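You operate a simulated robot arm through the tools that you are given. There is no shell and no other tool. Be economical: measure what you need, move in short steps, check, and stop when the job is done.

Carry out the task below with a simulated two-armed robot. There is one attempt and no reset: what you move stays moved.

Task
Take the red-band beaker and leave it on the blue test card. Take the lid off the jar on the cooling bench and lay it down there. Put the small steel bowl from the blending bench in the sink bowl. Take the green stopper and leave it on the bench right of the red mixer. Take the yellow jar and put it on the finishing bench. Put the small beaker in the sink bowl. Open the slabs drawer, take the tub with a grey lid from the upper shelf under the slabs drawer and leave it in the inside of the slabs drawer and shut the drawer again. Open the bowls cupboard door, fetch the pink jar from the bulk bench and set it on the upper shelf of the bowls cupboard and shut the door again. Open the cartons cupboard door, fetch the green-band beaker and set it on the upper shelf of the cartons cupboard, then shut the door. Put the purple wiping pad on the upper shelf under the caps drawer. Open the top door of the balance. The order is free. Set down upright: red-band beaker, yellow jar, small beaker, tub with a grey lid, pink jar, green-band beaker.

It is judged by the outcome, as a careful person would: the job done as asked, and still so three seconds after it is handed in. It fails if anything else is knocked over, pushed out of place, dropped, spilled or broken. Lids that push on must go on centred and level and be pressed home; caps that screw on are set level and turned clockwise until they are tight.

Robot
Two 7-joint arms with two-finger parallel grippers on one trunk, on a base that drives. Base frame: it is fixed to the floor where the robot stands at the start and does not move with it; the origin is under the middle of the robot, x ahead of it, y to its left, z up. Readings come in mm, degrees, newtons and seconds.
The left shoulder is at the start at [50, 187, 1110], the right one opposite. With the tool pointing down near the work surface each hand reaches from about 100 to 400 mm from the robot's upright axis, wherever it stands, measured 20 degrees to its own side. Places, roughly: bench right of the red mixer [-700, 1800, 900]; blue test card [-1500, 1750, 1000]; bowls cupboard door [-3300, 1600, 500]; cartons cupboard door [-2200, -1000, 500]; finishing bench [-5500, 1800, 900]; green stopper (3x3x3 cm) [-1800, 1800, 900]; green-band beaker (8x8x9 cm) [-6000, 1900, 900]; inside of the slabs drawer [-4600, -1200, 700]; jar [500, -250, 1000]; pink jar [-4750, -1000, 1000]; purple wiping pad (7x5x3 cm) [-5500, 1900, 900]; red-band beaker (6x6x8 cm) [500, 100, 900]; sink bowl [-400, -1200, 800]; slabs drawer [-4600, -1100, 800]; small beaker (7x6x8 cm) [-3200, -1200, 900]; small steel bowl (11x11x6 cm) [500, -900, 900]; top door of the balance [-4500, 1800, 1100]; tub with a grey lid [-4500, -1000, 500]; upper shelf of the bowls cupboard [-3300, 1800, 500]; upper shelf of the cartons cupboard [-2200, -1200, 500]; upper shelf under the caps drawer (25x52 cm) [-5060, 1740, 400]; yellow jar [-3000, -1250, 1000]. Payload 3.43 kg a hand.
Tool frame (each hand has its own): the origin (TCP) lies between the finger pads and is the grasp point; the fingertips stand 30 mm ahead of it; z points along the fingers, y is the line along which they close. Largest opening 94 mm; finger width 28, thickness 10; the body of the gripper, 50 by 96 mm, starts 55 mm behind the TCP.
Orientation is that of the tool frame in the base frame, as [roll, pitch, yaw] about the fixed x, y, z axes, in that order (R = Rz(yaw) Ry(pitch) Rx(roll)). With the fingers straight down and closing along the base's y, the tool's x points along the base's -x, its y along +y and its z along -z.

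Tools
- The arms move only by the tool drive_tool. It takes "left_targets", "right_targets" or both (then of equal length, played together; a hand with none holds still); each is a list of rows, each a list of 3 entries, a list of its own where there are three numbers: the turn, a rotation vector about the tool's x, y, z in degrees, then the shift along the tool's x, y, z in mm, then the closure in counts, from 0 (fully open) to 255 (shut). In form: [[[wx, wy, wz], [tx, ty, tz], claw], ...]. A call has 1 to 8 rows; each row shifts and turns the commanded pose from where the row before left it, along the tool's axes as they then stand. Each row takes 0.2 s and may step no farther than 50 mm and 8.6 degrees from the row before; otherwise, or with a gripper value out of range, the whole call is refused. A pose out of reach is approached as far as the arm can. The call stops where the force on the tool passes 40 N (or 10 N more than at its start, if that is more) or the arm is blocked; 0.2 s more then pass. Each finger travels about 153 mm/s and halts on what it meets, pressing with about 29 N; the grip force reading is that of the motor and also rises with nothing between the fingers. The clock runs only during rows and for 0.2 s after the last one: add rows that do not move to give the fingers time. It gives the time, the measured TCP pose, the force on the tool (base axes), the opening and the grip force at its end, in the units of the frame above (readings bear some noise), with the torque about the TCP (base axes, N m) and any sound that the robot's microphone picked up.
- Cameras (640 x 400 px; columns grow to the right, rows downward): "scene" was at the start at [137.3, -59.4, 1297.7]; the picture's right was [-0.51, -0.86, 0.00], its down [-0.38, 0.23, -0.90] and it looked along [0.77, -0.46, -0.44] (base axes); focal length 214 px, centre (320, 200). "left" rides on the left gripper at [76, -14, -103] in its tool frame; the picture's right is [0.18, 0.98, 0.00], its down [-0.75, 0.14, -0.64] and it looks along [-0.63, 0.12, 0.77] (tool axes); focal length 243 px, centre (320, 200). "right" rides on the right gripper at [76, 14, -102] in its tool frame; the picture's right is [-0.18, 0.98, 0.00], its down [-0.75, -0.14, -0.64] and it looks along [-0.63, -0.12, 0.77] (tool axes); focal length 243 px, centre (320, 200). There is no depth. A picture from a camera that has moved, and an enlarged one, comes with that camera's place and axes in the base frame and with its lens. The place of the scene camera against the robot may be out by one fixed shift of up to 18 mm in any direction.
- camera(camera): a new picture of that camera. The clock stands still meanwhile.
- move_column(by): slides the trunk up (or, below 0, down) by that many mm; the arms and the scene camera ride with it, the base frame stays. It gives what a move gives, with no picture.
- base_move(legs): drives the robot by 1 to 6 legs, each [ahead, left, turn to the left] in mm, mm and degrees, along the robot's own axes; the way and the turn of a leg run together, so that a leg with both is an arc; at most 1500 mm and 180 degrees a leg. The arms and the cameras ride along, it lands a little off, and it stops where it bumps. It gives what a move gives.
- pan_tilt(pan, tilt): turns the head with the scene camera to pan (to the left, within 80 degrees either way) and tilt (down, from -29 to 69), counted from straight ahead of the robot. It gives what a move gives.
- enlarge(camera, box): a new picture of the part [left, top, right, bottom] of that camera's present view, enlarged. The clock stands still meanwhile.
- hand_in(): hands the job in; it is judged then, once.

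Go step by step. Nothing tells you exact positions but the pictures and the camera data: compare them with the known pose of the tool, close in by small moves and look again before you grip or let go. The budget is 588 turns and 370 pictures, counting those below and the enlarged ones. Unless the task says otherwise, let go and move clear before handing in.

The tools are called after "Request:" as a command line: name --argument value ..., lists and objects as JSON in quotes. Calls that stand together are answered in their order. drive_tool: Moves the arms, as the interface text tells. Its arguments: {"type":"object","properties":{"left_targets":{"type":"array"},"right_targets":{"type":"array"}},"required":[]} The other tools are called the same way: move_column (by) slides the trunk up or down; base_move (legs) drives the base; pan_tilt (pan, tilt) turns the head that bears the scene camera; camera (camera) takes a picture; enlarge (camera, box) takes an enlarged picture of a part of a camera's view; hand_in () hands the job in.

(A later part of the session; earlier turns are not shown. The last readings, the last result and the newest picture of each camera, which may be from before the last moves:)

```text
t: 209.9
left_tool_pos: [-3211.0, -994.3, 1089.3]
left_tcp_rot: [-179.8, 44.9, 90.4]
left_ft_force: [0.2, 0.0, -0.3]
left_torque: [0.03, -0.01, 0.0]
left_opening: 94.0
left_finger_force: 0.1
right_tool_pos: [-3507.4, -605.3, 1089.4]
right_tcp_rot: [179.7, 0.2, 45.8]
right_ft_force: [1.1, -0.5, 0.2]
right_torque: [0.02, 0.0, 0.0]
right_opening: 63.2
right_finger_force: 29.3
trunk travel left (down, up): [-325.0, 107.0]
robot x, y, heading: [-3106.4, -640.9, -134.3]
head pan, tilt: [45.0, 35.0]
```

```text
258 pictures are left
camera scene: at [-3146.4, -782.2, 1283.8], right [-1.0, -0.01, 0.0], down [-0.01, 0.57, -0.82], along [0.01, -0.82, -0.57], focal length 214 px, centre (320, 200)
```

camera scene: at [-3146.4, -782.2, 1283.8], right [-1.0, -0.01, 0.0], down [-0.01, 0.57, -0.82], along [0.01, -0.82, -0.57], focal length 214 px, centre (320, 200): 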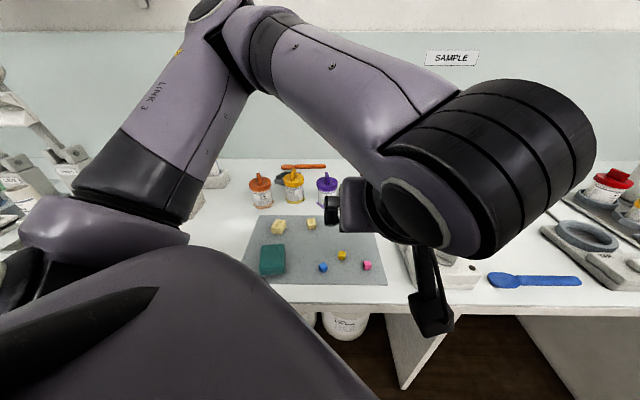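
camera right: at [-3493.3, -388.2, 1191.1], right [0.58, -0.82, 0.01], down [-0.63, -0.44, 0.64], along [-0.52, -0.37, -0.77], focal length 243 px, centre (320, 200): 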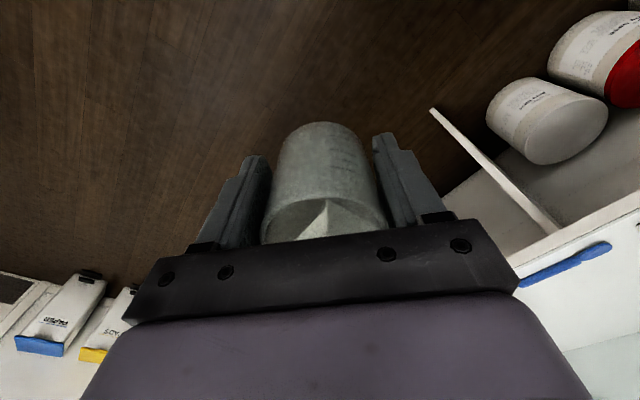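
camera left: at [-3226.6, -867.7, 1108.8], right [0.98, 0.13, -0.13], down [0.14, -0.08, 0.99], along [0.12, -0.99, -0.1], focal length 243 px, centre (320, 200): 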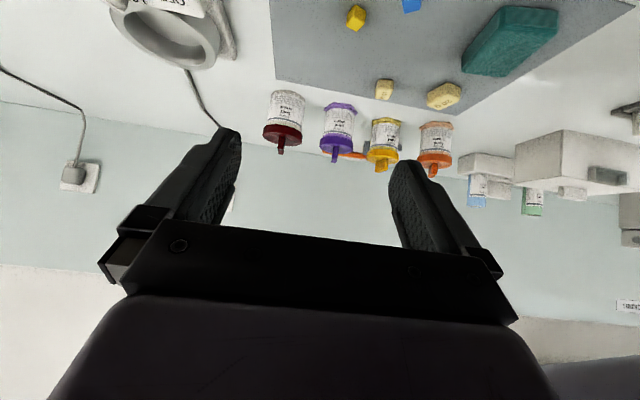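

Yellow jar appears near (-3068,-1290). Move the left hand closer for a better look.

Request:
drive_tool --left_targets '[[[0, 0, 0], [-15, 28.5, 37], 0], [[0, 0, 0], [-15, 28.5, 37], 0], [[0, 0, 0], [-15, 28.5, 37], 0], [[0, 0, 0], [-15, 28.5, 37], 0], [[0, 0, 0], [-15, 28.5, 37], 30]]'

Request:
camera --camera "left"

Request:
camera --camera "scene"

```text
t: 211.1
left_tool_pos: [-3071.0, -1181.5, 1014.6]
left_tcp_rot: [-179.8, 45.1, 90.3]
left_ft_force: [-0.5, -0.3, 0.1]
left_torque: [-0.01, 0.0, 0.01]
left_opening: 82.8
left_finger_force: 0.1
left hand out of reach, approached as far as the arm can: row 3
right_tool_pos: [-3505.7, -605.7, 1088.5]
right_tcp_rot: [179.8, 0.1, 45.7]
right_ft_force: [-0.3, -0.9, -0.8]
right_torque: [-0.02, 0.02, 0.0]
right_opening: 63.2
right_finger_force: 28.9
trunk travel left (down, up): [-325.0, 107.0]
robot x, y, heading: [-3108.1, -638.4, -134.4]
head pan, tilt: [45.0, 35.0]
```

```text
257 pictures are left
camera left: at [-3085.7, -1055.2, 1032.0], right [0.98, 0.13, -0.13], down [0.14, -0.08, 0.99], along [0.12, -0.99, -0.09], focal length 243 px, centre (320, 200)
```

left: 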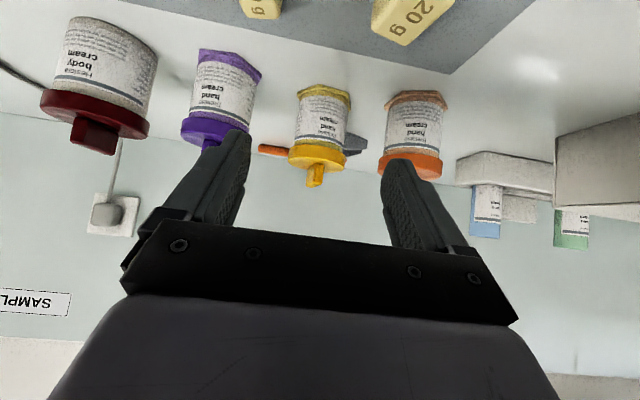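

```text
256 pictures are left
camera scene: at [-3146.1, -781.9, 1283.9], right [-1.0, -0.01, 0.0], down [-0.01, 0.57, -0.82], along [0.01, -0.82, -0.57], focal length 214 px, centre (320, 200)
```

scene: 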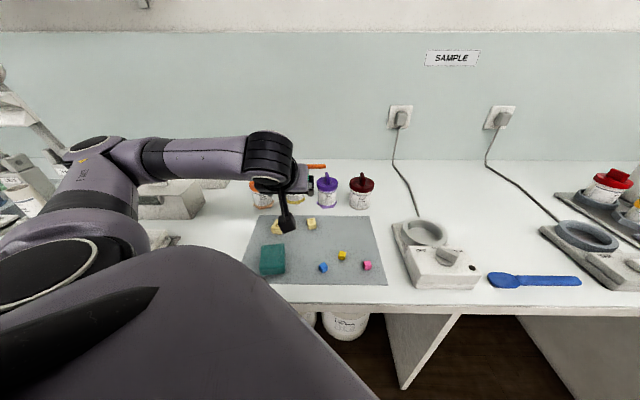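

Jar lid centre triangulated at (-3065,-1291,≈963). Approach along the fingers, stopping short to check.

Request:
drive_tool --left_targets '[[[0, 0, 0], [-20, 3, 0], 30], [[0, 0, 0], [-20, 3, 0], 30], [[0, 0, 0], [0, 0, 35], 30], [[0, 0, 0], [0, 0, 35], 30]]'

Request:
camera --camera "left"

Request:
enlarge --camera "scene" --box '[220, 130, 400, 270]'

```text
t: 212.1
left_tool_pos: [-3067.2, -1259.3, 990.9]
left_tcp_rot: [-180.0, 44.8, 90.3]
left_ft_force: [0.1, 0.4, 0.8]
left_torque: [0.0, 0.02, 0.06]
left_opening: 83.0
left_finger_force: 0.0
right_tool_pos: [-3508.0, -605.6, 1088.2]
right_tcp_rot: [179.7, 0.2, 45.8]
right_ft_force: [0.3, -0.9, -0.2]
right_torque: [-0.04, 0.02, -0.01]
right_opening: 63.3
right_finger_force: 28.7
trunk travel left (down, up): [-325.0, 107.0]
robot x, y, heading: [-3106.9, -640.2, -134.1]
head pan, tilt: [45.0, 35.0]
```

```text
255 pictures are left
camera left: at [-3081.4, -1132.4, 1010.0], right [0.98, 0.13, -0.13], down [0.14, -0.08, 0.99], along [0.12, -0.99, -0.1], focal length 243 px, centre (320, 200)
```

left: 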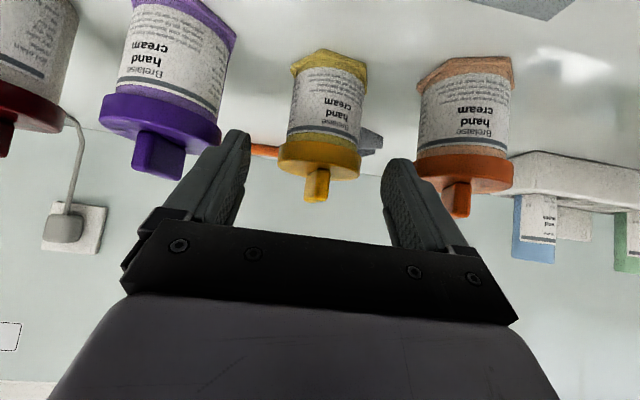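

```text
2.86 times, centred on (310, 200) of scene
camera zoom: at [-3146.5, -782.2, 1283.8], right [-1.0, -0.01, 0.0], down [-0.01, 0.57, -0.82], along [0.01, -0.82, -0.57], focal length 613 px, centre (349, 200)
```

zoom: 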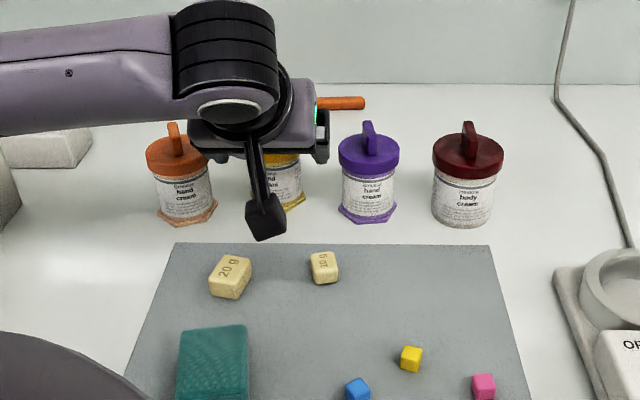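

Clearances to neighbours are about 20 mm. Advance the last 43 mm and grip the lid.

Request:
drive_tool --left_targets '[[[0, 0, 0], [-1, 0, 22], 30], [[0, 0, 0], [-1, 0, 21], 30], [[0, 0, 0], [0, 0, 0], 100], [[0, 0, 0], [0, 0, 0], 180], [[0, 0, 0], [0, 0, 0], 220], [[0, 0, 0], [0, 0, 0], 220]]'

Request:
camera --camera "left"

```text
t: 213.5
left_tool_pos: [-3066.3, -1289.2, 961.9]
left_tcp_rot: [-179.8, 44.9, 90.3]
left_ft_force: [-0.6, 0.3, -0.8]
left_torque: [-0.04, 0.01, -0.01]
left_opening: 61.4
left_finger_force: 28.9
right_tool_pos: [-3508.0, -606.1, 1089.9]
right_tcp_rot: [179.7, 0.2, 45.8]
right_ft_force: [-0.1, 0.8, -0.9]
right_torque: [0.01, -0.01, 0.02]
right_opening: 63.2
right_finger_force: 28.7
trunk travel left (down, up): [-325.0, 107.0]
robot x, y, heading: [-3103.9, -637.0, -134.4]
head pan, tilt: [45.0, 35.0]
```

```text
253 pictures are left
camera left: at [-3081.4, -1163.4, 980.8], right [0.98, 0.13, -0.13], down [0.14, -0.08, 0.99], along [0.12, -0.99, -0.1], focal length 243 px, centre (320, 200)
```

left: 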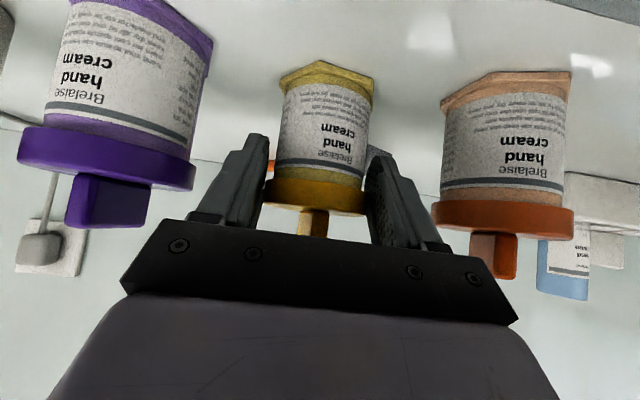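

Gripped. Lift straight up, then retract.

Request:
drive_tool --left_targets '[[[0, 0, 0], [-7, 0, -7], 225], [[0, 0, 0], [-21, 0, -21], 225], [[0, 0, 0], [-28, 0, -28], 225], [[0, 0, 0], [-20, 0, -28], 225], [[0, 0, 0], [10, 0, -40], 225], [[0, 0, 0], [20, 0, -40], 225], [[0, 0, 0], [25, -10, -40], 225], [[0, 0, 0], [25, -20, -30], 225]]'

Request:
camera --camera "left"

Request:
camera --camera "scene"

```text
t: 215.3
left_tool_pos: [-3096.2, -1118.6, 1124.8]
left_tcp_rot: [179.7, 44.6, 90.0]
left_ft_force: [0.5, 0.4, 1.9]
left_torque: [0.13, 0.05, -0.04]
left_opening: 61.4
left_finger_force: 28.7
right_tool_pos: [-3507.0, -604.5, 1089.8]
right_tcp_rot: [179.6, 0.2, 45.8]
right_ft_force: [-0.3, 0.4, 0.6]
right_torque: [-0.05, 0.01, 0.01]
right_opening: 63.4
right_finger_force: 29.1
trunk travel left (down, up): [-325.0, 107.0]
robot x, y, heading: [-3105.2, -637.3, -134.4]
head pan, tilt: [45.0, 35.0]
```

```text
252 pictures are left
camera left: at [-3112.0, -992.6, 1143.9], right [0.98, 0.14, -0.13], down [0.14, -0.08, 0.99], along [0.12, -0.99, -0.1], focal length 243 px, centre (320, 200)
```

left: 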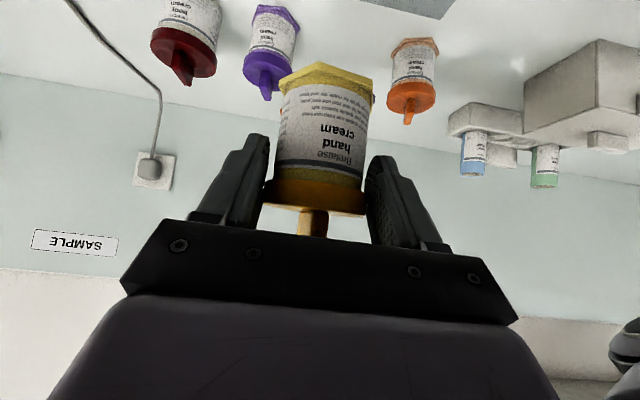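

```text
251 pictures are left
camera scene: at [-3146.7, -780.7, 1284.2], right [-1.0, -0.01, 0.0], down [-0.01, 0.57, -0.82], along [0.01, -0.82, -0.57], focal length 214 px, centre (320, 200)
```

scene: 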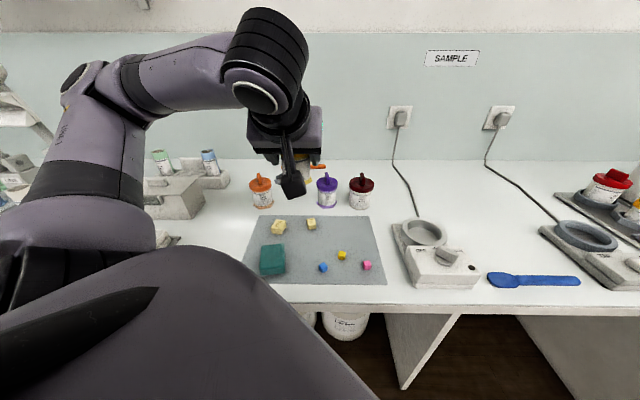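

Yellow jar held upright. Drive back to the sink with both items (beaker in right hand).

Request:
base_move --legs '[[-286, -280, 0], [0, 0, 89.4], [937, 937, 0], [937, 937, 0]]'

Request:
pan_tilt --pan -45 --tilt 40

Request:
camera --camera "scene"

```text
t: 238.5
left_tool_pos: [16.2, -242.0, 1125.8]
left_tcp_rot: [-179.8, 44.8, 179.6]
left_ft_force: [0.6, 0.4, -1.4]
left_torque: [-0.03, -0.01, 0.0]
left_opening: 59.7
left_finger_force: 29.4
right_tool_pos: [-503.7, -646.2, 1089.1]
right_tcp_rot: [179.7, 0.2, 135.2]
right_ft_force: [0.2, -0.6, 0.2]
right_torque: [0.01, 0.02, -0.02]
right_opening: 63.3
right_finger_force: 28.8
trunk travel left (down, up): [-325.0, 107.0]
robot x, y, heading: [-462.3, -244.7, -45.0]
head pan, tilt: [45.0, 35.0]
```

```text
t: 240.1
left_tool_pos: [15.5, -241.5, 1126.4]
left_tcp_rot: [-179.8, 44.9, 179.5]
left_ft_force: [0.2, 0.4, -0.9]
left_torque: [0.0, 0.01, 0.01]
left_opening: 59.5
left_finger_force: 28.7
right_tool_pos: [-503.5, -644.3, 1089.0]
right_tcp_rot: [179.6, 0.2, 135.1]
right_ft_force: [-0.6, -0.3, -0.5]
right_torque: [0.01, 0.03, -0.02]
right_opening: 62.9
right_finger_force: 28.8
trunk travel left (down, up): [-325.0, 107.0]
robot x, y, heading: [-463.4, -243.9, -45.5]
head pan, tilt: [-45.0, 40.0]
```

```text
250 pictures are left
camera scene: at [-423.5, -384.1, 1276.3], right [-1.0, 0.0, 0.0], down [0.0, 0.64, -0.77], along [0.0, -0.77, -0.64], focal length 214 px, centre (320, 200)
```

scene: 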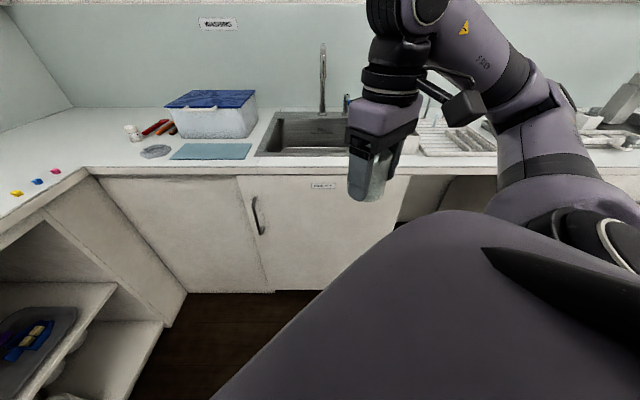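

Request:
camera --camera "left"

Request:
base_move --legs '[[285, -264, 0]]'

Request:
move_column --by -80

Request:
camera --camera "right"

```text
249 pictures are left
camera left: at [-111.1, -254.8, 1144.9], right [-0.12, 0.98, -0.13], down [0.08, 0.14, 0.99], along [0.99, 0.11, -0.1], focal length 243 px, centre (320, 200)
```

left: 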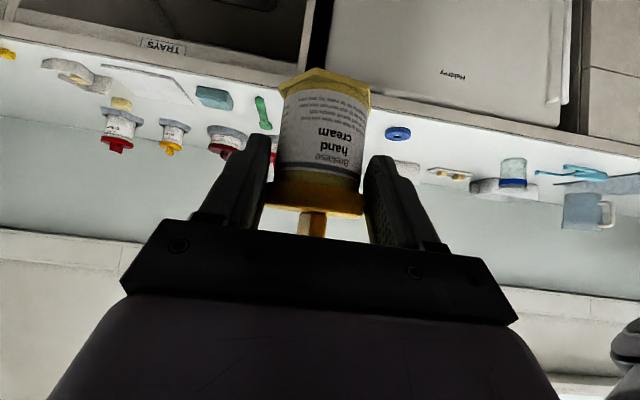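

```text
t: 243.0
left_tool_pos: [32.8, -627.3, 1126.0]
left_tcp_rot: [-179.9, 45.0, 179.8]
left_ft_force: [0.7, -0.4, 0.0]
left_torque: [-0.02, 0.0, 0.04]
left_opening: 59.9
left_finger_force: 28.7
right_tool_pos: [-484.4, -1034.3, 1088.3]
right_tcp_rot: [179.6, 0.2, 135.3]
right_ft_force: [0.2, -0.4, 0.0]
right_torque: [0.06, 0.05, -0.02]
right_opening: 63.2
right_finger_force: 29.3
trunk travel left (down, up): [-325.0, 107.0]
robot x, y, heading: [-443.8, -632.3, -44.8]
head pan, tilt: [-45.0, 40.0]
```

```text
t: 244.2
left_tool_pos: [33.1, -627.4, 1045.5]
left_tcp_rot: [-179.7, 45.0, 179.9]
left_ft_force: [-0.3, -0.1, -0.6]
left_torque: [-0.02, 0.03, -0.01]
left_opening: 59.3
left_finger_force: 29.4
right_tool_pos: [-484.4, -1032.7, 1009.1]
right_tcp_rot: [179.7, 0.2, 135.2]
right_ft_force: [-0.6, 0.7, -0.3]
right_torque: [-0.01, -0.05, -0.01]
right_opening: 63.4
right_finger_force: 28.7
trunk travel left (down, up): [-245.0, 187.0]
robot x, y, heading: [-448.1, -633.3, -44.9]
head pan, tilt: [-45.0, 40.0]
```

```text
248 pictures are left
camera right: at [-530.3, -970.6, 1111.2], right [0.82, 0.57, 0.01], down [0.43, -0.63, 0.64], along [0.37, -0.53, -0.77], focal length 243 px, centre (320, 200)
```

right: 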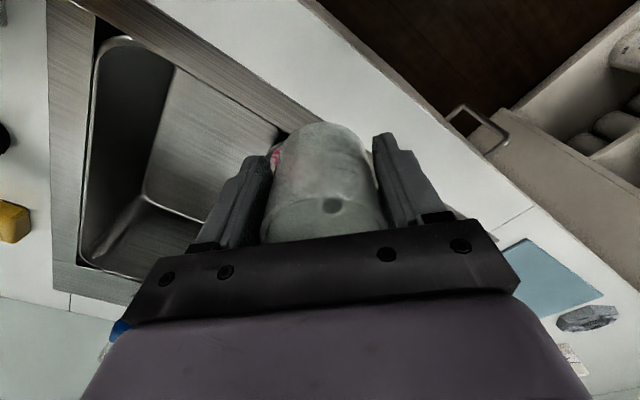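

Request:
drive_tool --right_targets '[[[0, 0, 0], [-9, -38, 0], 205], [[0, 0, 0], [-9, -38, 0], 205], [[0, 0, 0], [-9, -38, 0], 205], [[0, 0, 0], [-9, -37, 0], 205]]'

Request:
camera --camera "right"

Request:
camera --camera "left"

Request:
camera --camera "scene"

```text
t: 245.2
left_tool_pos: [33.5, -628.0, 1047.0]
left_tcp_rot: [-179.7, 44.9, 179.8]
left_ft_force: [0.1, -0.5, -0.3]
left_torque: [-0.02, 0.0, 0.0]
left_opening: 59.6
left_finger_force: 29.2
right_tool_pos: [-540.6, -1172.7, 1003.4]
right_tcp_rot: [179.8, 0.2, 135.3]
right_ft_force: [-0.2, -0.2, -0.5]
right_torque: [0.02, -0.01, -0.02]
right_opening: 63.3
right_finger_force: 29.0
right hand out of reach, approached as far as the arm can: row 3, 4
trunk travel left (down, up): [-245.0, 187.0]
robot x, y, heading: [-446.3, -631.7, -44.8]
head pan, tilt: [-45.0, 40.0]
```

```text
247 pictures are left
camera right: at [-587.0, -1110.3, 1105.8], right [0.82, 0.57, 0.01], down [0.43, -0.63, 0.64], along [0.37, -0.53, -0.77], focal length 243 px, centre (320, 200)
```

right: 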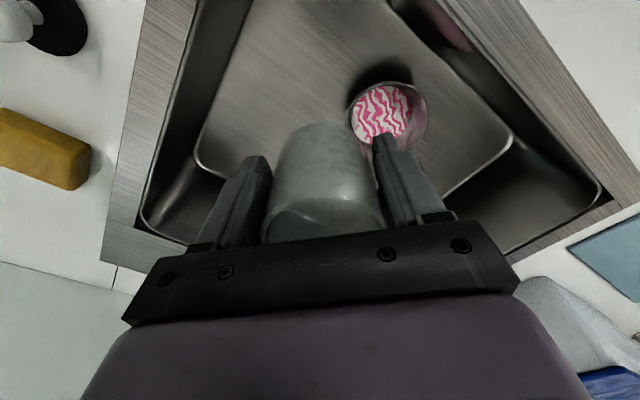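

```text
246 pictures are left
camera left: at [-93.1, -641.9, 1065.0], right [-0.13, 0.98, -0.13], down [0.08, 0.14, 0.99], along [0.99, 0.11, -0.1], focal length 243 px, centre (320, 200)
```

left: 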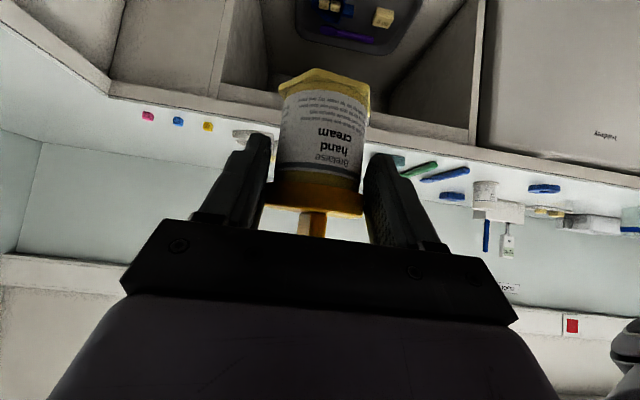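

```text
245 pictures are left
camera scene: at [-405.0, -772.5, 1196.2], right [-1.0, 0.0, 0.0], down [0.0, 0.64, -0.77], along [0.0, -0.77, -0.64], focal length 214 px, centre (320, 200)
```

scene: 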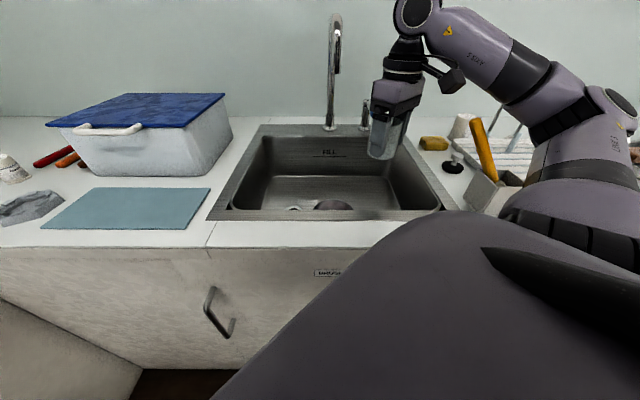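

Bowl is at about (-456,-1153). I shift the base 40 mm further so beaker and fingers clear the bowl.

Request:
base_move --legs '[[-28, -28, 0]]'

Request:
camera --camera "right"

```text
t: 246.1
left_tool_pos: [-6.2, -627.3, 1047.3]
left_tcp_rot: [-179.8, 45.0, 179.9]
left_ft_force: [-0.1, 0.2, -0.2]
left_torque: [-0.04, 0.01, -0.03]
left_opening: 59.4
left_finger_force: 29.2
right_tool_pos: [-580.2, -1171.0, 1004.6]
right_tcp_rot: [179.8, 0.2, 135.2]
right_ft_force: [-0.1, 0.0, -0.1]
right_torque: [0.01, 0.01, -0.01]
right_opening: 63.3
right_finger_force: 29.0
trunk travel left (down, up): [-245.0, 187.0]
robot x, y, heading: [-488.3, -633.0, -44.6]
head pan, tilt: [-45.0, 40.0]
```

```text
244 pictures are left
camera right: at [-626.1, -1109.7, 1106.0], right [0.82, 0.57, 0.01], down [0.43, -0.63, 0.64], along [0.37, -0.53, -0.77], focal length 243 px, centre (320, 200)
```

right: 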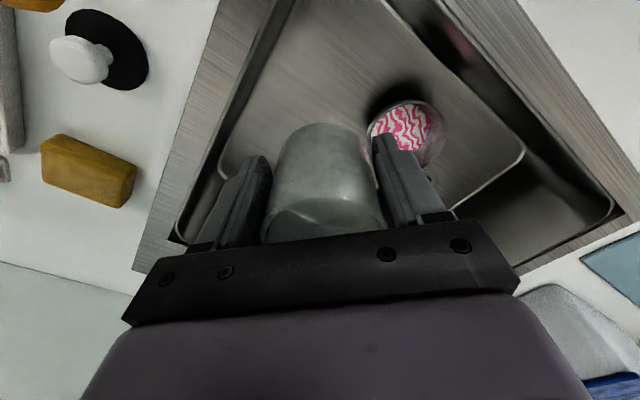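

Rotate the hand yaw by 20° so its camera stays clear of the sink wall, then descend.

Request:
drive_tool --right_targets '[[[0, 0, 7], [0, 0, 0], 205], [[0, 0, 7], [0, 0, 0], 205], [[0, 0, 6], [0, 0, 0], 205], [[0, 0, 0], [0, 0, 35], 205], [[0, 0, 0], [0, 0, 40], 205], [[0, 0, 0], [0, 0, 40], 205], [[0, 0, 0], [0, 0, 40], 205], [[0, 0, 0], [0, 0, 30], 205]]'

Request:
camera --camera "right"

Request:
enlarge --camera "scene" --box '[220, 80, 480, 240]'

```text
t: 247.9
left_tool_pos: [2.7, -612.2, 1041.1]
left_tcp_rot: [-178.4, 44.5, -178.9]
left_ft_force: [0.4, 0.7, -0.8]
left_torque: [0.01, 0.02, 0.03]
left_opening: 59.3
left_finger_force: 29.3
right_tool_pos: [-542.7, -1191.7, 919.5]
right_tcp_rot: [176.7, 15.2, 115.9]
right_ft_force: [0.8, -0.2, -0.2]
right_torque: [0.03, -0.01, 0.01]
right_opening: 63.3
right_finger_force: 29.1
trunk travel left (down, up): [-245.0, 187.0]
robot x, y, heading: [-484.7, -628.8, -44.8]
head pan, tilt: [-45.0, 40.0]
stopped in row 8 (right hand): the arm was blocked; the commanded pose is now the measured one
```

```text
243 pictures are left
camera right: at [-579.6, -1098.1, 998.8], right [0.95, 0.28, 0.1], down [0.09, -0.58, 0.81], along [0.29, -0.76, -0.58], focal length 243 px, centre (320, 200)
```

right: 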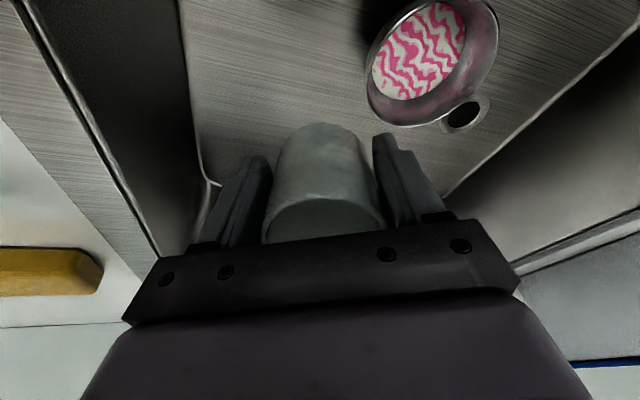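

```text
2.46 times, centred on (350, 160) of scene
camera zoom: at [-436.0, -756.2, 1197.3], right [-1.0, -0.01, 0.01], down [-0.01, 0.63, -0.78], along [0.0, -0.78, -0.63], focal length 528 px, centre (246, 298)
```

zoom: 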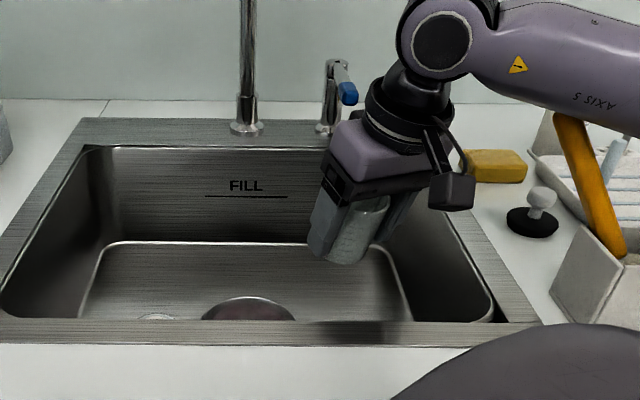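

The arm got blocked and tilted. I look at the whole scene before doing anything else.

Request:
camera --camera "scene"

Request:
pan_tilt --pan -70 --tilt 35

Request:
camera --camera "scene"

```text
241 pictures are left
camera scene: at [-436.0, -756.2, 1197.3], right [-1.0, -0.01, 0.01], down [-0.01, 0.63, -0.78], along [0.0, -0.78, -0.63], focal length 214 px, centre (320, 200)
```

scene: 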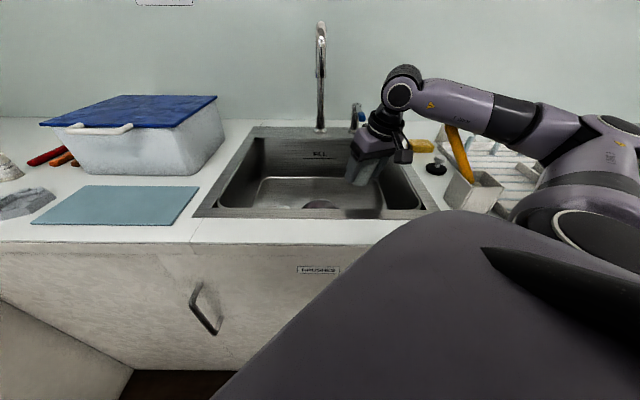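

```text
t: 248.8
left_tool_pos: [-1.8, -612.7, 1044.1]
left_tcp_rot: [-178.3, 44.7, -179.0]
left_ft_force: [0.0, -0.4, -0.8]
left_torque: [0.0, 0.0, -0.04]
left_opening: 59.6
left_finger_force: 28.5
right_tool_pos: [-547.8, -1189.6, 916.5]
right_tcp_rot: [176.7, 14.6, 115.7]
right_ft_force: [0.0, -1.0, -0.5]
right_torque: [0.01, 0.01, 0.0]
right_opening: 63.4
right_finger_force: 29.3
trunk travel left (down, up): [-245.0, 187.0]
robot x, y, heading: [-483.9, -635.3, -45.0]
head pan, tilt: [-70.0, 35.0]
```

```text
240 pictures are left
camera scene: at [-477.1, -750.5, 1205.7], right [-0.91, 0.42, 0.0], down [0.24, 0.51, -0.83], along [-0.34, -0.76, -0.56], focal length 214 px, centre (320, 200)
```

scene: 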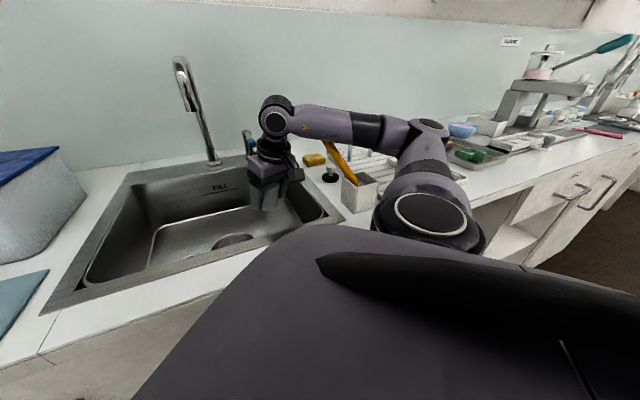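

The lowered elbow/forearm is likely pressing on the brush holder or rack. Raise the trunk to lift the whole arm off.

Request:
move_column --by 140

Request:
camera --camera "scene"

Request:
enlarge --camera "scene" --box '[280, 120, 500, 260]'

```text
t: 250.4
left_tool_pos: [-4.7, -626.5, 1186.4]
left_tcp_rot: [-179.7, 45.0, -180.0]
left_ft_force: [-0.4, 0.2, -0.1]
left_torque: [0.0, 0.02, -0.02]
left_opening: 59.3
left_finger_force: 29.3
right_tool_pos: [-552.5, -1199.6, 1037.3]
right_tcp_rot: [176.5, 12.2, 115.5]
right_ft_force: [0.1, -0.2, -0.7]
right_torque: [0.02, 0.01, 0.02]
right_opening: 63.3
right_finger_force: 29.1
trunk travel left (down, up): [-385.0, 47.0]
robot x, y, heading: [-487.9, -637.7, -44.3]
head pan, tilt: [-70.0, 35.0]
```

```text
239 pictures are left
camera scene: at [-480.5, -767.5, 1343.8], right [-0.91, 0.42, 0.0], down [0.24, 0.52, -0.82], along [-0.34, -0.74, -0.57], focal length 214 px, centre (320, 200)
```

scene: 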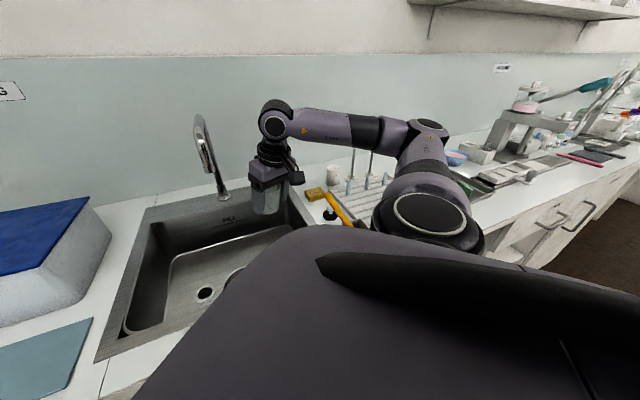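

```text
2.86 times, centred on (390, 190) of scene
camera zoom: at [-480.5, -767.5, 1343.8], right [-0.91, 0.42, 0.0], down [0.24, 0.52, -0.82], along [-0.34, -0.74, -0.57], focal length 613 px, centre (120, 229)
```

zoom: 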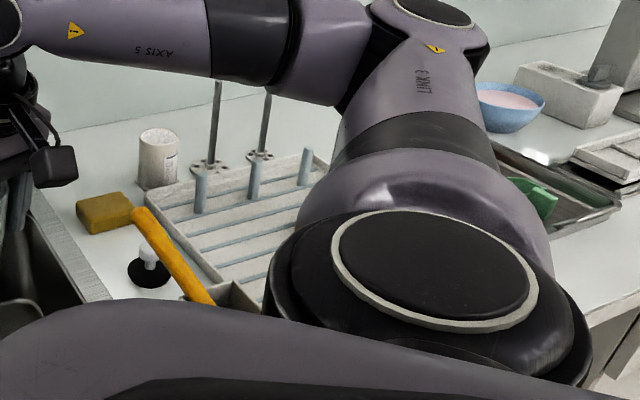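

Objects look undisturbed. I'll put the beaker instead in the left part of the sink (x≈−330), where the arm has free room. First level the hand and yaw it.

Request:
drive_tool --right_targets '[[[3.5, 6, 0], [30, 25, -10], 205], [[0, 6.2, 0], [30, 25, -10], 205], [[0, 0, 8], [10, 0, -10], 205], [[0, 0, 8], [0, 0, 0], 205], [[0, 0, 8], [0, 0, 0], 205], [[0, 0, 8], [0, 0, 0], 205], [[0, 0, 8], [0, 0, 0], 205], [[0, 0, 8], [0, 0, 0], 205]]'

Request:
drive_tool --right_targets '[[[0, 0, 8], [0, 0, 0], 205], [[0, 0, 8], [0, 0, 0], 205]]'

Request:
base_move --legs '[[195, 195, 0]]'

Request:
camera --camera "right"

Request:
pan_tilt --pan -50 --tilt 45

Request:
camera --camera "scene"

```text
t: 252.2
left_tool_pos: [-3.8, -627.2, 1185.0]
left_tcp_rot: [-179.9, 44.9, 179.9]
left_ft_force: [0.0, 0.6, -0.5]
left_torque: [-0.02, 0.01, 0.02]
left_opening: 59.4
left_finger_force: 28.9
right_tool_pos: [-539.4, -1112.5, 1058.7]
right_tcp_rot: [180.0, 0.0, 67.5]
right_ft_force: [-0.4, -0.4, -0.9]
right_torque: [-0.01, -0.02, 0.01]
right_opening: 63.3
right_finger_force: 28.8
trunk travel left (down, up): [-385.0, 47.0]
robot x, y, heading: [-485.5, -633.9, -44.4]
head pan, tilt: [-70.0, 35.0]
```

```text
t: 252.8
left_tool_pos: [-6.2, -627.6, 1186.0]
left_tcp_rot: [-179.8, 44.9, 180.0]
left_ft_force: [0.2, -0.2, -0.8]
left_torque: [0.03, 0.03, 0.03]
left_opening: 59.4
left_finger_force: 28.7
right_tool_pos: [-540.1, -1112.4, 1058.8]
right_tcp_rot: [179.9, 0.1, 51.5]
right_ft_force: [-0.2, -0.6, -0.3]
right_torque: [0.01, 0.01, -0.06]
right_opening: 63.1
right_finger_force: 29.3
trunk travel left (down, up): [-385.0, 47.0]
robot x, y, heading: [-488.3, -637.0, -44.4]
head pan, tilt: [-70.0, 35.0]
```

```text
t: 255.2
left_tool_pos: [271.6, -624.1, 1185.8]
left_tcp_rot: [-179.8, 44.9, -180.0]
left_ft_force: [0.3, 0.5, -0.7]
left_torque: [0.01, 0.03, 0.01]
left_opening: 59.6
left_finger_force: 28.8
right_tool_pos: [-262.6, -1110.6, 1058.4]
right_tcp_rot: [180.0, 0.0, 51.5]
right_ft_force: [0.1, 0.2, -0.3]
right_torque: [0.01, 0.0, 0.0]
right_opening: 63.4
right_finger_force: 28.9
trunk travel left (down, up): [-385.0, 47.0]
robot x, y, heading: [-208.0, -632.1, -44.7]
head pan, tilt: [-70.0, 35.0]
```

```text
237 pictures are left
camera right: at [-205.9, -1060.0, 1161.0], right [0.66, -0.75, 0.0], down [-0.58, -0.5, 0.64], along [-0.49, -0.42, -0.77], focal length 243 px, centre (320, 200)
```

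right: 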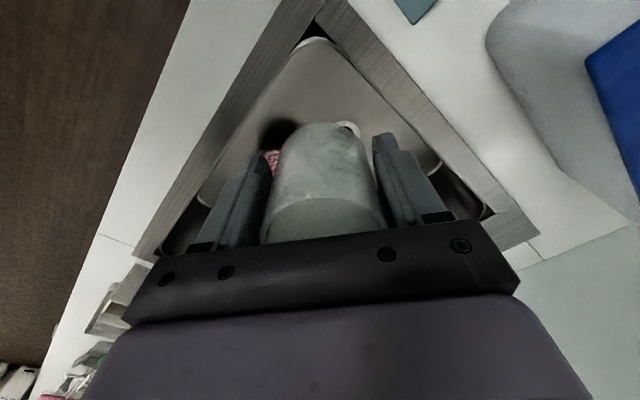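

```text
t: 256.0
left_tool_pos: [271.0, -625.4, 1186.3]
left_tcp_rot: [-179.7, 44.9, -180.0]
left_ft_force: [0.1, 0.4, -0.7]
left_torque: [0.02, 0.03, 0.01]
left_opening: 59.3
left_finger_force: 28.6
right_tool_pos: [-263.0, -1110.8, 1059.2]
right_tcp_rot: [-180.0, -0.1, 51.5]
right_ft_force: [0.6, 0.4, -0.7]
right_torque: [-0.04, 0.01, -0.01]
right_opening: 63.3
right_finger_force: 28.6
trunk travel left (down, up): [-385.0, 47.0]
robot x, y, heading: [-212.8, -634.3, -44.7]
head pan, tilt: [-50.0, 45.0]
```

```text
236 pictures are left
camera scene: at [-175.0, -765.8, 1329.0], right [-1.0, 0.08, 0.0], down [0.06, 0.7, -0.71], along [-0.06, -0.7, -0.71], focal length 214 px, centre (320, 200)
```

scene: 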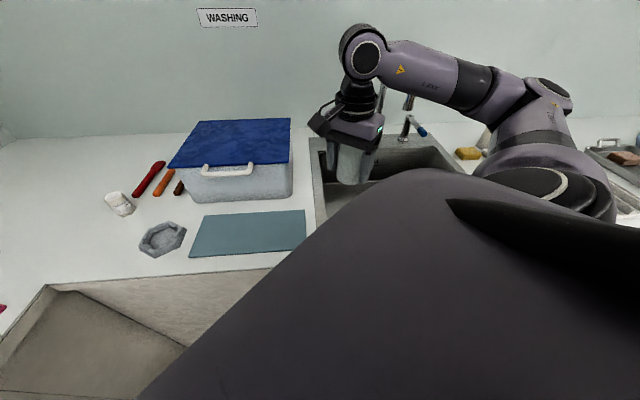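

Request:
drive_tool --right_targets '[[[0, 0, 0], [-32, -17, 0], 205], [[0, 0, 0], [-32, -17, 0], 205]]'

Request:
camera --camera "right"

Request:
camera --camera "scene"

```text
t: 256.6
left_tool_pos: [269.7, -624.6, 1185.9]
left_tcp_rot: [-179.8, 44.9, -180.0]
left_ft_force: [0.1, -0.6, -0.8]
left_torque: [-0.01, -0.02, -0.02]
left_opening: 59.6
left_finger_force: 29.1
right_tool_pos: [-330.6, -1138.1, 1059.7]
right_tcp_rot: [180.0, -0.1, 51.7]
right_ft_force: [0.1, 0.7, -1.0]
right_torque: [0.03, -0.05, -0.01]
right_opening: 63.3
right_finger_force: 29.2
trunk travel left (down, up): [-385.0, 47.0]
robot x, y, heading: [-207.4, -628.2, -44.6]
head pan, tilt: [-50.0, 45.0]
```

```text
235 pictures are left
camera right: at [-273.2, -1089.2, 1160.8], right [0.66, -0.75, 0.0], down [-0.58, -0.5, 0.64], along [-0.48, -0.42, -0.77], focal length 243 px, centre (320, 200)
```

right: 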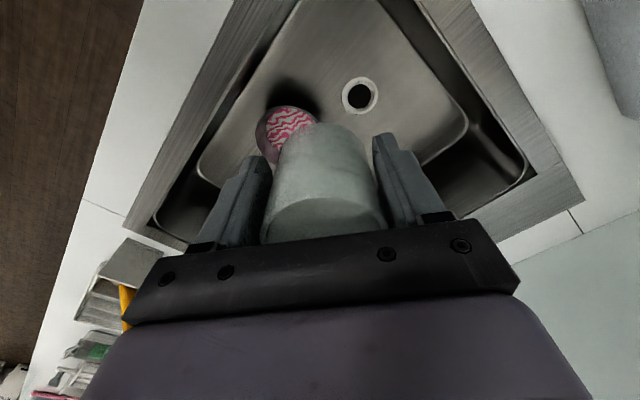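

```text
234 pictures are left
camera scene: at [-175.2, -765.6, 1329.0], right [-1.0, 0.08, 0.0], down [0.06, 0.7, -0.71], along [-0.06, -0.7, -0.71], focal length 214 px, centre (320, 200)
```

scene: 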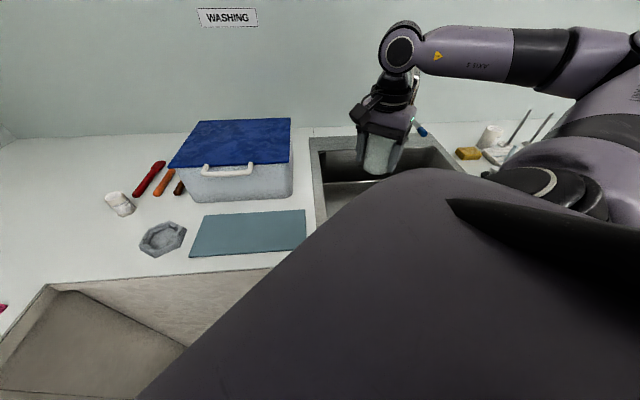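

Clear of bowl and drain. Lower the trunk 140 mm, which carries the beaker down into the sink.

Request:
move_column --by -140

Request:
camera --camera "scene"

```text
t: 258.3
left_tool_pos: [270.8, -623.8, 1047.3]
left_tcp_rot: [-179.8, 45.0, -180.0]
left_ft_force: [0.6, -1.0, -0.9]
left_torque: [-0.02, 0.04, 0.03]
left_opening: 59.3
left_finger_force: 29.5
right_tool_pos: [-329.9, -1138.5, 918.5]
right_tcp_rot: [180.0, 0.0, 51.6]
right_ft_force: [0.2, -0.8, -1.0]
right_torque: [-0.04, -0.05, 0.04]
right_opening: 63.4
right_finger_force: 28.7
trunk travel left (down, up): [-245.0, 187.0]
robot x, y, heading: [-209.4, -630.0, -44.7]
head pan, tilt: [-50.0, 45.0]
```

```text
233 pictures are left
camera scene: at [-175.0, -765.8, 1189.0], right [-1.0, 0.08, 0.0], down [0.06, 0.7, -0.71], along [-0.06, -0.7, -0.71], focal length 214 px, centre (320, 200)
```

scene: 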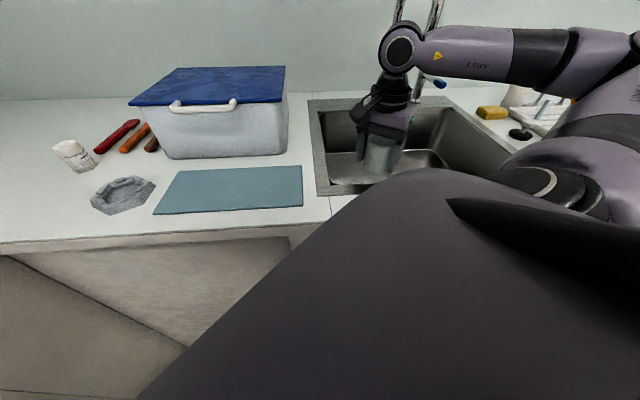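

Request:
drive_tool --right_targets '[[[0, 0, 0], [0, 0, 30], 205], [[0, 0, 0], [0, 0, 30], 205], [[0, 0, 0], [0, 0, 30], 205], [[0, 0, 0], [0, 0, 12], 205], [[0, 0, 0], [0, 0, 0], 205]]'

Request:
camera --camera "right"

```text
t: 259.5
left_tool_pos: [269.9, -624.8, 1045.8]
left_tcp_rot: [-179.7, 44.9, 179.9]
left_ft_force: [0.3, -0.6, -0.4]
left_torque: [0.0, 0.01, 0.01]
left_opening: 59.2
left_finger_force: 28.8
right_tool_pos: [-330.3, -1139.5, 816.2]
right_tcp_rot: [-180.0, 0.0, 51.6]
right_ft_force: [-0.7, -0.3, 0.4]
right_torque: [0.03, -0.01, 0.02]
right_opening: 63.2
right_finger_force: 29.4
trunk travel left (down, up): [-245.0, 187.0]
robot x, y, heading: [-210.6, -632.4, -44.6]
head pan, tilt: [-50.0, 45.0]
```

```text
232 pictures are left
camera right: at [-272.8, -1089.3, 918.2], right [0.66, -0.75, 0.0], down [-0.58, -0.5, 0.64], along [-0.48, -0.42, -0.77], focal length 243 px, centre (320, 200)
```

right: 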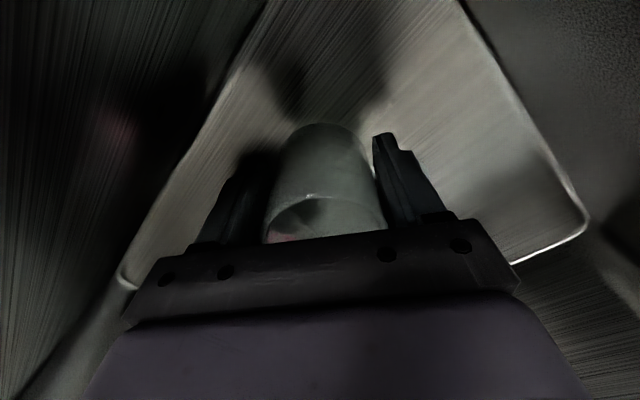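

Continue in small steps until contact.

Request:
drive_tool --right_targets '[[[0, 0, 0], [0, 0, 6], 205], [[0, 0, 0], [0, 0, 4], 205], [[0, 0, 0], [0, 0, 3], 205], [[0, 0, 0], [0, 0, 2], 205], [[0, 0, 0], [0, 0, 0], 205]]'

```text
t: 260.7
left_tool_pos: [270.1, -624.8, 1045.7]
left_tcp_rot: [-179.7, 44.9, 180.0]
left_ft_force: [0.4, -0.5, -0.3]
left_torque: [0.02, 0.03, -0.02]
left_opening: 59.4
left_finger_force: 28.9
right_tool_pos: [-330.7, -1139.5, 801.9]
right_tcp_rot: [-180.0, 0.0, 51.6]
right_ft_force: [-0.4, 0.1, -0.8]
right_torque: [0.01, 0.0, -0.01]
right_opening: 63.1
right_finger_force: 28.7
trunk travel left (down, up): [-245.0, 187.0]
robot x, y, heading: [-208.7, -628.1, -44.9]
head pan, tilt: [-50.0, 45.0]
```

Request:
drive_tool --right_targets '[[[0, 0, 0], [0, 0, 3], 205], [[0, 0, 0], [0, 0, 2], 205], [[0, 0, 0], [0, 0, 2], 205], [[0, 0, 0], [0, 0, 2], 205], [[0, 0, 0], [0, 0, 0], 205]]'

```text
t: 261.9
left_tool_pos: [269.8, -624.5, 1046.2]
left_tcp_rot: [-179.8, 45.0, -180.0]
left_ft_force: [-0.3, -0.2, -0.8]
left_torque: [0.01, -0.02, -0.01]
left_opening: 59.4
left_finger_force: 28.9
right_tool_pos: [-328.8, -1139.7, 791.4]
right_tcp_rot: [180.0, 0.1, 51.5]
right_ft_force: [-0.4, -5.3, 9.2]
right_torque: [1.39, -0.77, -0.36]
right_opening: 63.0
right_finger_force: 28.7
trunk travel left (down, up): [-245.0, 187.0]
robot x, y, heading: [-208.4, -627.5, -44.6]
head pan, tilt: [-50.0, 45.0]
```

Force and torque suggest the hand camera may be touching the front rim. Raise slightly, shift 10 mm deeper (−y), and lower again.

Request:
drive_tool --right_targets '[[[0, 0, 0], [0, 0, -6], 205], [[0, 0, 0], [-8, 6.5, 0], 205], [[0, 0, 0], [0, 0, 0], 205]]'

Request:
drive_tool --right_targets '[[[0, 0, 0], [0, 0, 3], 205], [[0, 0, 0], [0, 0, 2], 205], [[0, 0, 0], [0, 0, 1], 205], [[0, 0, 0], [0, 0, 0], 205]]'

Request:
enlarge --camera "scene" --box '[280, 60, 500, 220]'

```text
t: 262.7
left_tool_pos: [270.4, -625.2, 1046.5]
left_tcp_rot: [-179.8, 44.9, 179.9]
left_ft_force: [-0.6, 0.6, -0.4]
left_torque: [-0.01, -0.02, -0.03]
left_opening: 59.3
left_finger_force: 29.7
right_tool_pos: [-330.2, -1148.7, 798.0]
right_tcp_rot: [-179.9, 0.0, 51.7]
right_ft_force: [0.1, 0.1, -0.7]
right_torque: [0.06, -0.02, 0.0]
right_opening: 63.1
right_finger_force: 29.0
trunk travel left (down, up): [-245.0, 187.0]
robot x, y, heading: [-208.7, -628.3, -44.6]
head pan, tilt: [-50.0, 45.0]
```

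```text
t: 263.7
left_tool_pos: [270.8, -625.0, 1044.9]
left_tcp_rot: [-179.9, 44.9, -180.0]
left_ft_force: [0.3, 0.5, -0.4]
left_torque: [0.0, 0.02, 0.0]
left_opening: 59.4
left_finger_force: 28.9
right_tool_pos: [-330.2, -1149.5, 792.3]
right_tcp_rot: [-180.0, -0.1, 51.6]
right_ft_force: [-0.3, -0.2, -0.3]
right_torque: [-0.03, -0.01, -0.01]
right_opening: 63.0
right_finger_force: 28.9
trunk travel left (down, up): [-245.0, 187.0]
robot x, y, heading: [-208.6, -634.0, -44.6]
head pan, tilt: [-50.0, 45.0]
```

```text
2.50 times, centred on (390, 140) of scene
camera zoom: at [-175.0, -765.8, 1189.0], right [-1.0, 0.08, 0.0], down [0.06, 0.7, -0.71], along [-0.06, -0.7, -0.71], focal length 536 px, centre (145, 350)
```

zoom: 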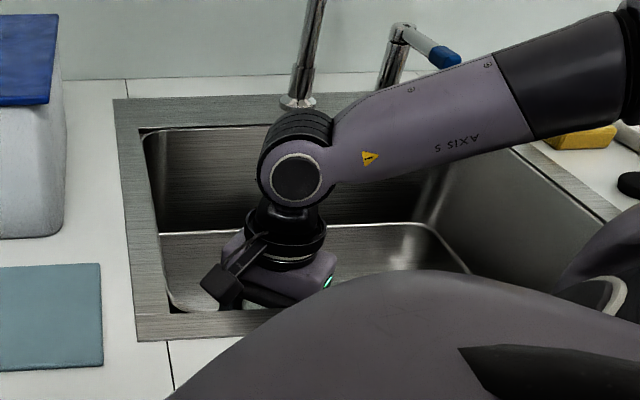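

No contact now at the same height, so it was the camera. Continue carefully.

Request:
drive_tool --right_targets '[[[0, 0, 0], [0, 0, 2], 205], [[0, 0, 0], [0, 0, 2], 205], [[0, 0, 0], [0, 0, 2], 205], [[0, 0, 0], [0, 0, 0], 205]]'

```text
t: 264.7
left_tool_pos: [270.2, -624.0, 1045.2]
left_tcp_rot: [-179.8, 44.9, -179.9]
left_ft_force: [0.0, 0.6, -0.5]
left_torque: [0.0, 0.01, 0.02]
left_opening: 59.1
left_finger_force: 28.5
right_tool_pos: [-329.9, -1149.8, 788.2]
right_tcp_rot: [180.0, 0.2, 51.7]
right_ft_force: [-2.1, 0.8, 20.6]
right_torque: [-0.18, 0.26, -0.01]
right_opening: 63.3
right_finger_force: 29.0
trunk travel left (down, up): [-245.0, 187.0]
robot x, y, heading: [-211.9, -628.5, -44.6]
head pan, tilt: [-50.0, 45.0]
```

Now a clean vertical contact: the beaker is on the floor of the sink. Relax, open, rise.

Request:
drive_tool --right_targets '[[[0, 0, 0], [0, 0, -1.5], 205], [[0, 0, 0], [0, 0, 0], 75], [[0, 0, 0], [0, 0, 0], 45], [[0, 0, 0], [0, 0, 0], 45], [[0, 0, 0], [0, 0, -30], 45], [[0, 0, 0], [0, 0, -40], 45], [[0, 0, 0], [0, 0, -40], 45], [[0, 0, 0], [0, 0, -40], 45]]'

Request:
camera --camera "right"

```text
t: 266.5
left_tool_pos: [270.6, -623.7, 1046.8]
left_tcp_rot: [-179.8, 44.9, 179.8]
left_ft_force: [0.0, 0.7, 0.2]
left_torque: [0.0, 0.04, 0.02]
left_opening: 58.8
left_finger_force: 29.0
right_tool_pos: [-330.1, -1148.2, 938.7]
right_tcp_rot: [180.0, 0.0, 51.6]
right_ft_force: [0.3, 0.1, 0.2]
right_torque: [-0.02, 0.0, -0.02]
right_opening: 77.4
right_finger_force: 0.0
trunk travel left (down, up): [-245.0, 187.0]
robot x, y, heading: [-209.3, -633.3, -44.4]
head pan, tilt: [-50.0, 45.0]
```

```text
230 pictures are left
camera right: at [-272.4, -1099.0, 1040.6], right [0.66, -0.75, 0.0], down [-0.58, -0.5, 0.64], along [-0.49, -0.42, -0.77], focal length 243 px, centre (320, 200)
```

right: 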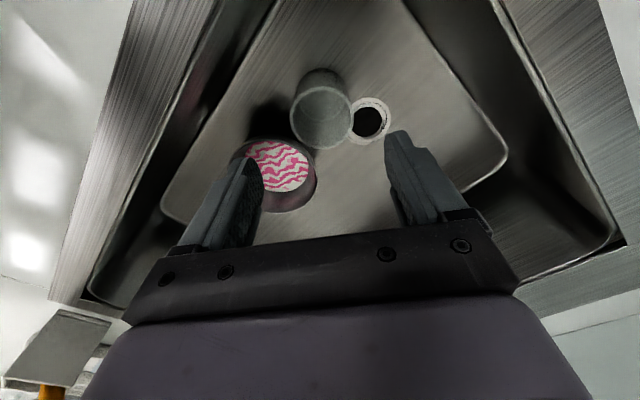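

Beaker upright in the sink. Retract the right hand, raise the trunk, and check the yellow jar in the left hand.

Request:
drive_tool --right_targets '[[[0, 0, 0], [0, 0, -45], 0], [[0, 0, 0], [0, 0, -45], 0], [[0, 0, 0], [45, 0, 0], 0], [[0, 0, 0], [45, 0, 0], 0], [[0, 0, -8], [20, 0, 0], 0], [[0, 0, -8], [0, 0, 0], 0], [[0, 0, -8], [0, 0, 0], 0], [[0, 0, -8], [0, 0, 0], 0]]'

Request:
move_column --by 80

Request:
camera --camera "left"

```text
t: 268.3
left_tool_pos: [269.9, -625.1, 1045.7]
left_tcp_rot: [-179.8, 44.8, 179.9]
left_ft_force: [-0.7, 0.4, -0.5]
left_torque: [-0.02, 0.02, 0.01]
left_opening: 59.2
left_finger_force: 29.1
right_tool_pos: [-261.6, -1062.9, 1027.4]
right_tcp_rot: [180.0, 0.0, 83.9]
right_ft_force: [0.5, -0.3, -0.3]
right_torque: [0.03, 0.0, 0.01]
right_opening: 93.9
right_finger_force: 0.1
trunk travel left (down, up): [-245.0, 187.0]
robot x, y, heading: [-210.6, -629.3, -44.8]
head pan, tilt: [-50.0, 45.0]
```

```text
t: 269.5
left_tool_pos: [271.4, -624.2, 1126.4]
left_tcp_rot: [-179.8, 45.0, 180.0]
left_ft_force: [-0.4, 0.7, 0.3]
left_torque: [0.02, 0.0, 0.0]
left_opening: 59.2
left_finger_force: 28.9
right_tool_pos: [-262.1, -1064.5, 1107.4]
right_tcp_rot: [-180.0, 0.0, 83.6]
right_ft_force: [0.7, 0.2, 0.0]
right_torque: [0.01, 0.04, 0.01]
right_opening: 93.8
right_finger_force: 0.1
trunk travel left (down, up): [-325.0, 107.0]
robot x, y, heading: [-207.4, -630.4, -44.7]
head pan, tilt: [-50.0, 45.0]
```

```text
229 pictures are left
camera left: at [144.0, -638.7, 1144.9], right [-0.13, 0.98, -0.13], down [0.08, 0.14, 0.99], along [0.99, 0.12, -0.1], focal length 243 px, centre (320, 200)
```

left: 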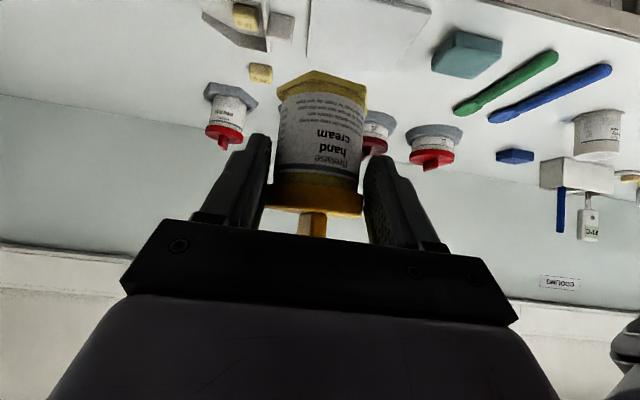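

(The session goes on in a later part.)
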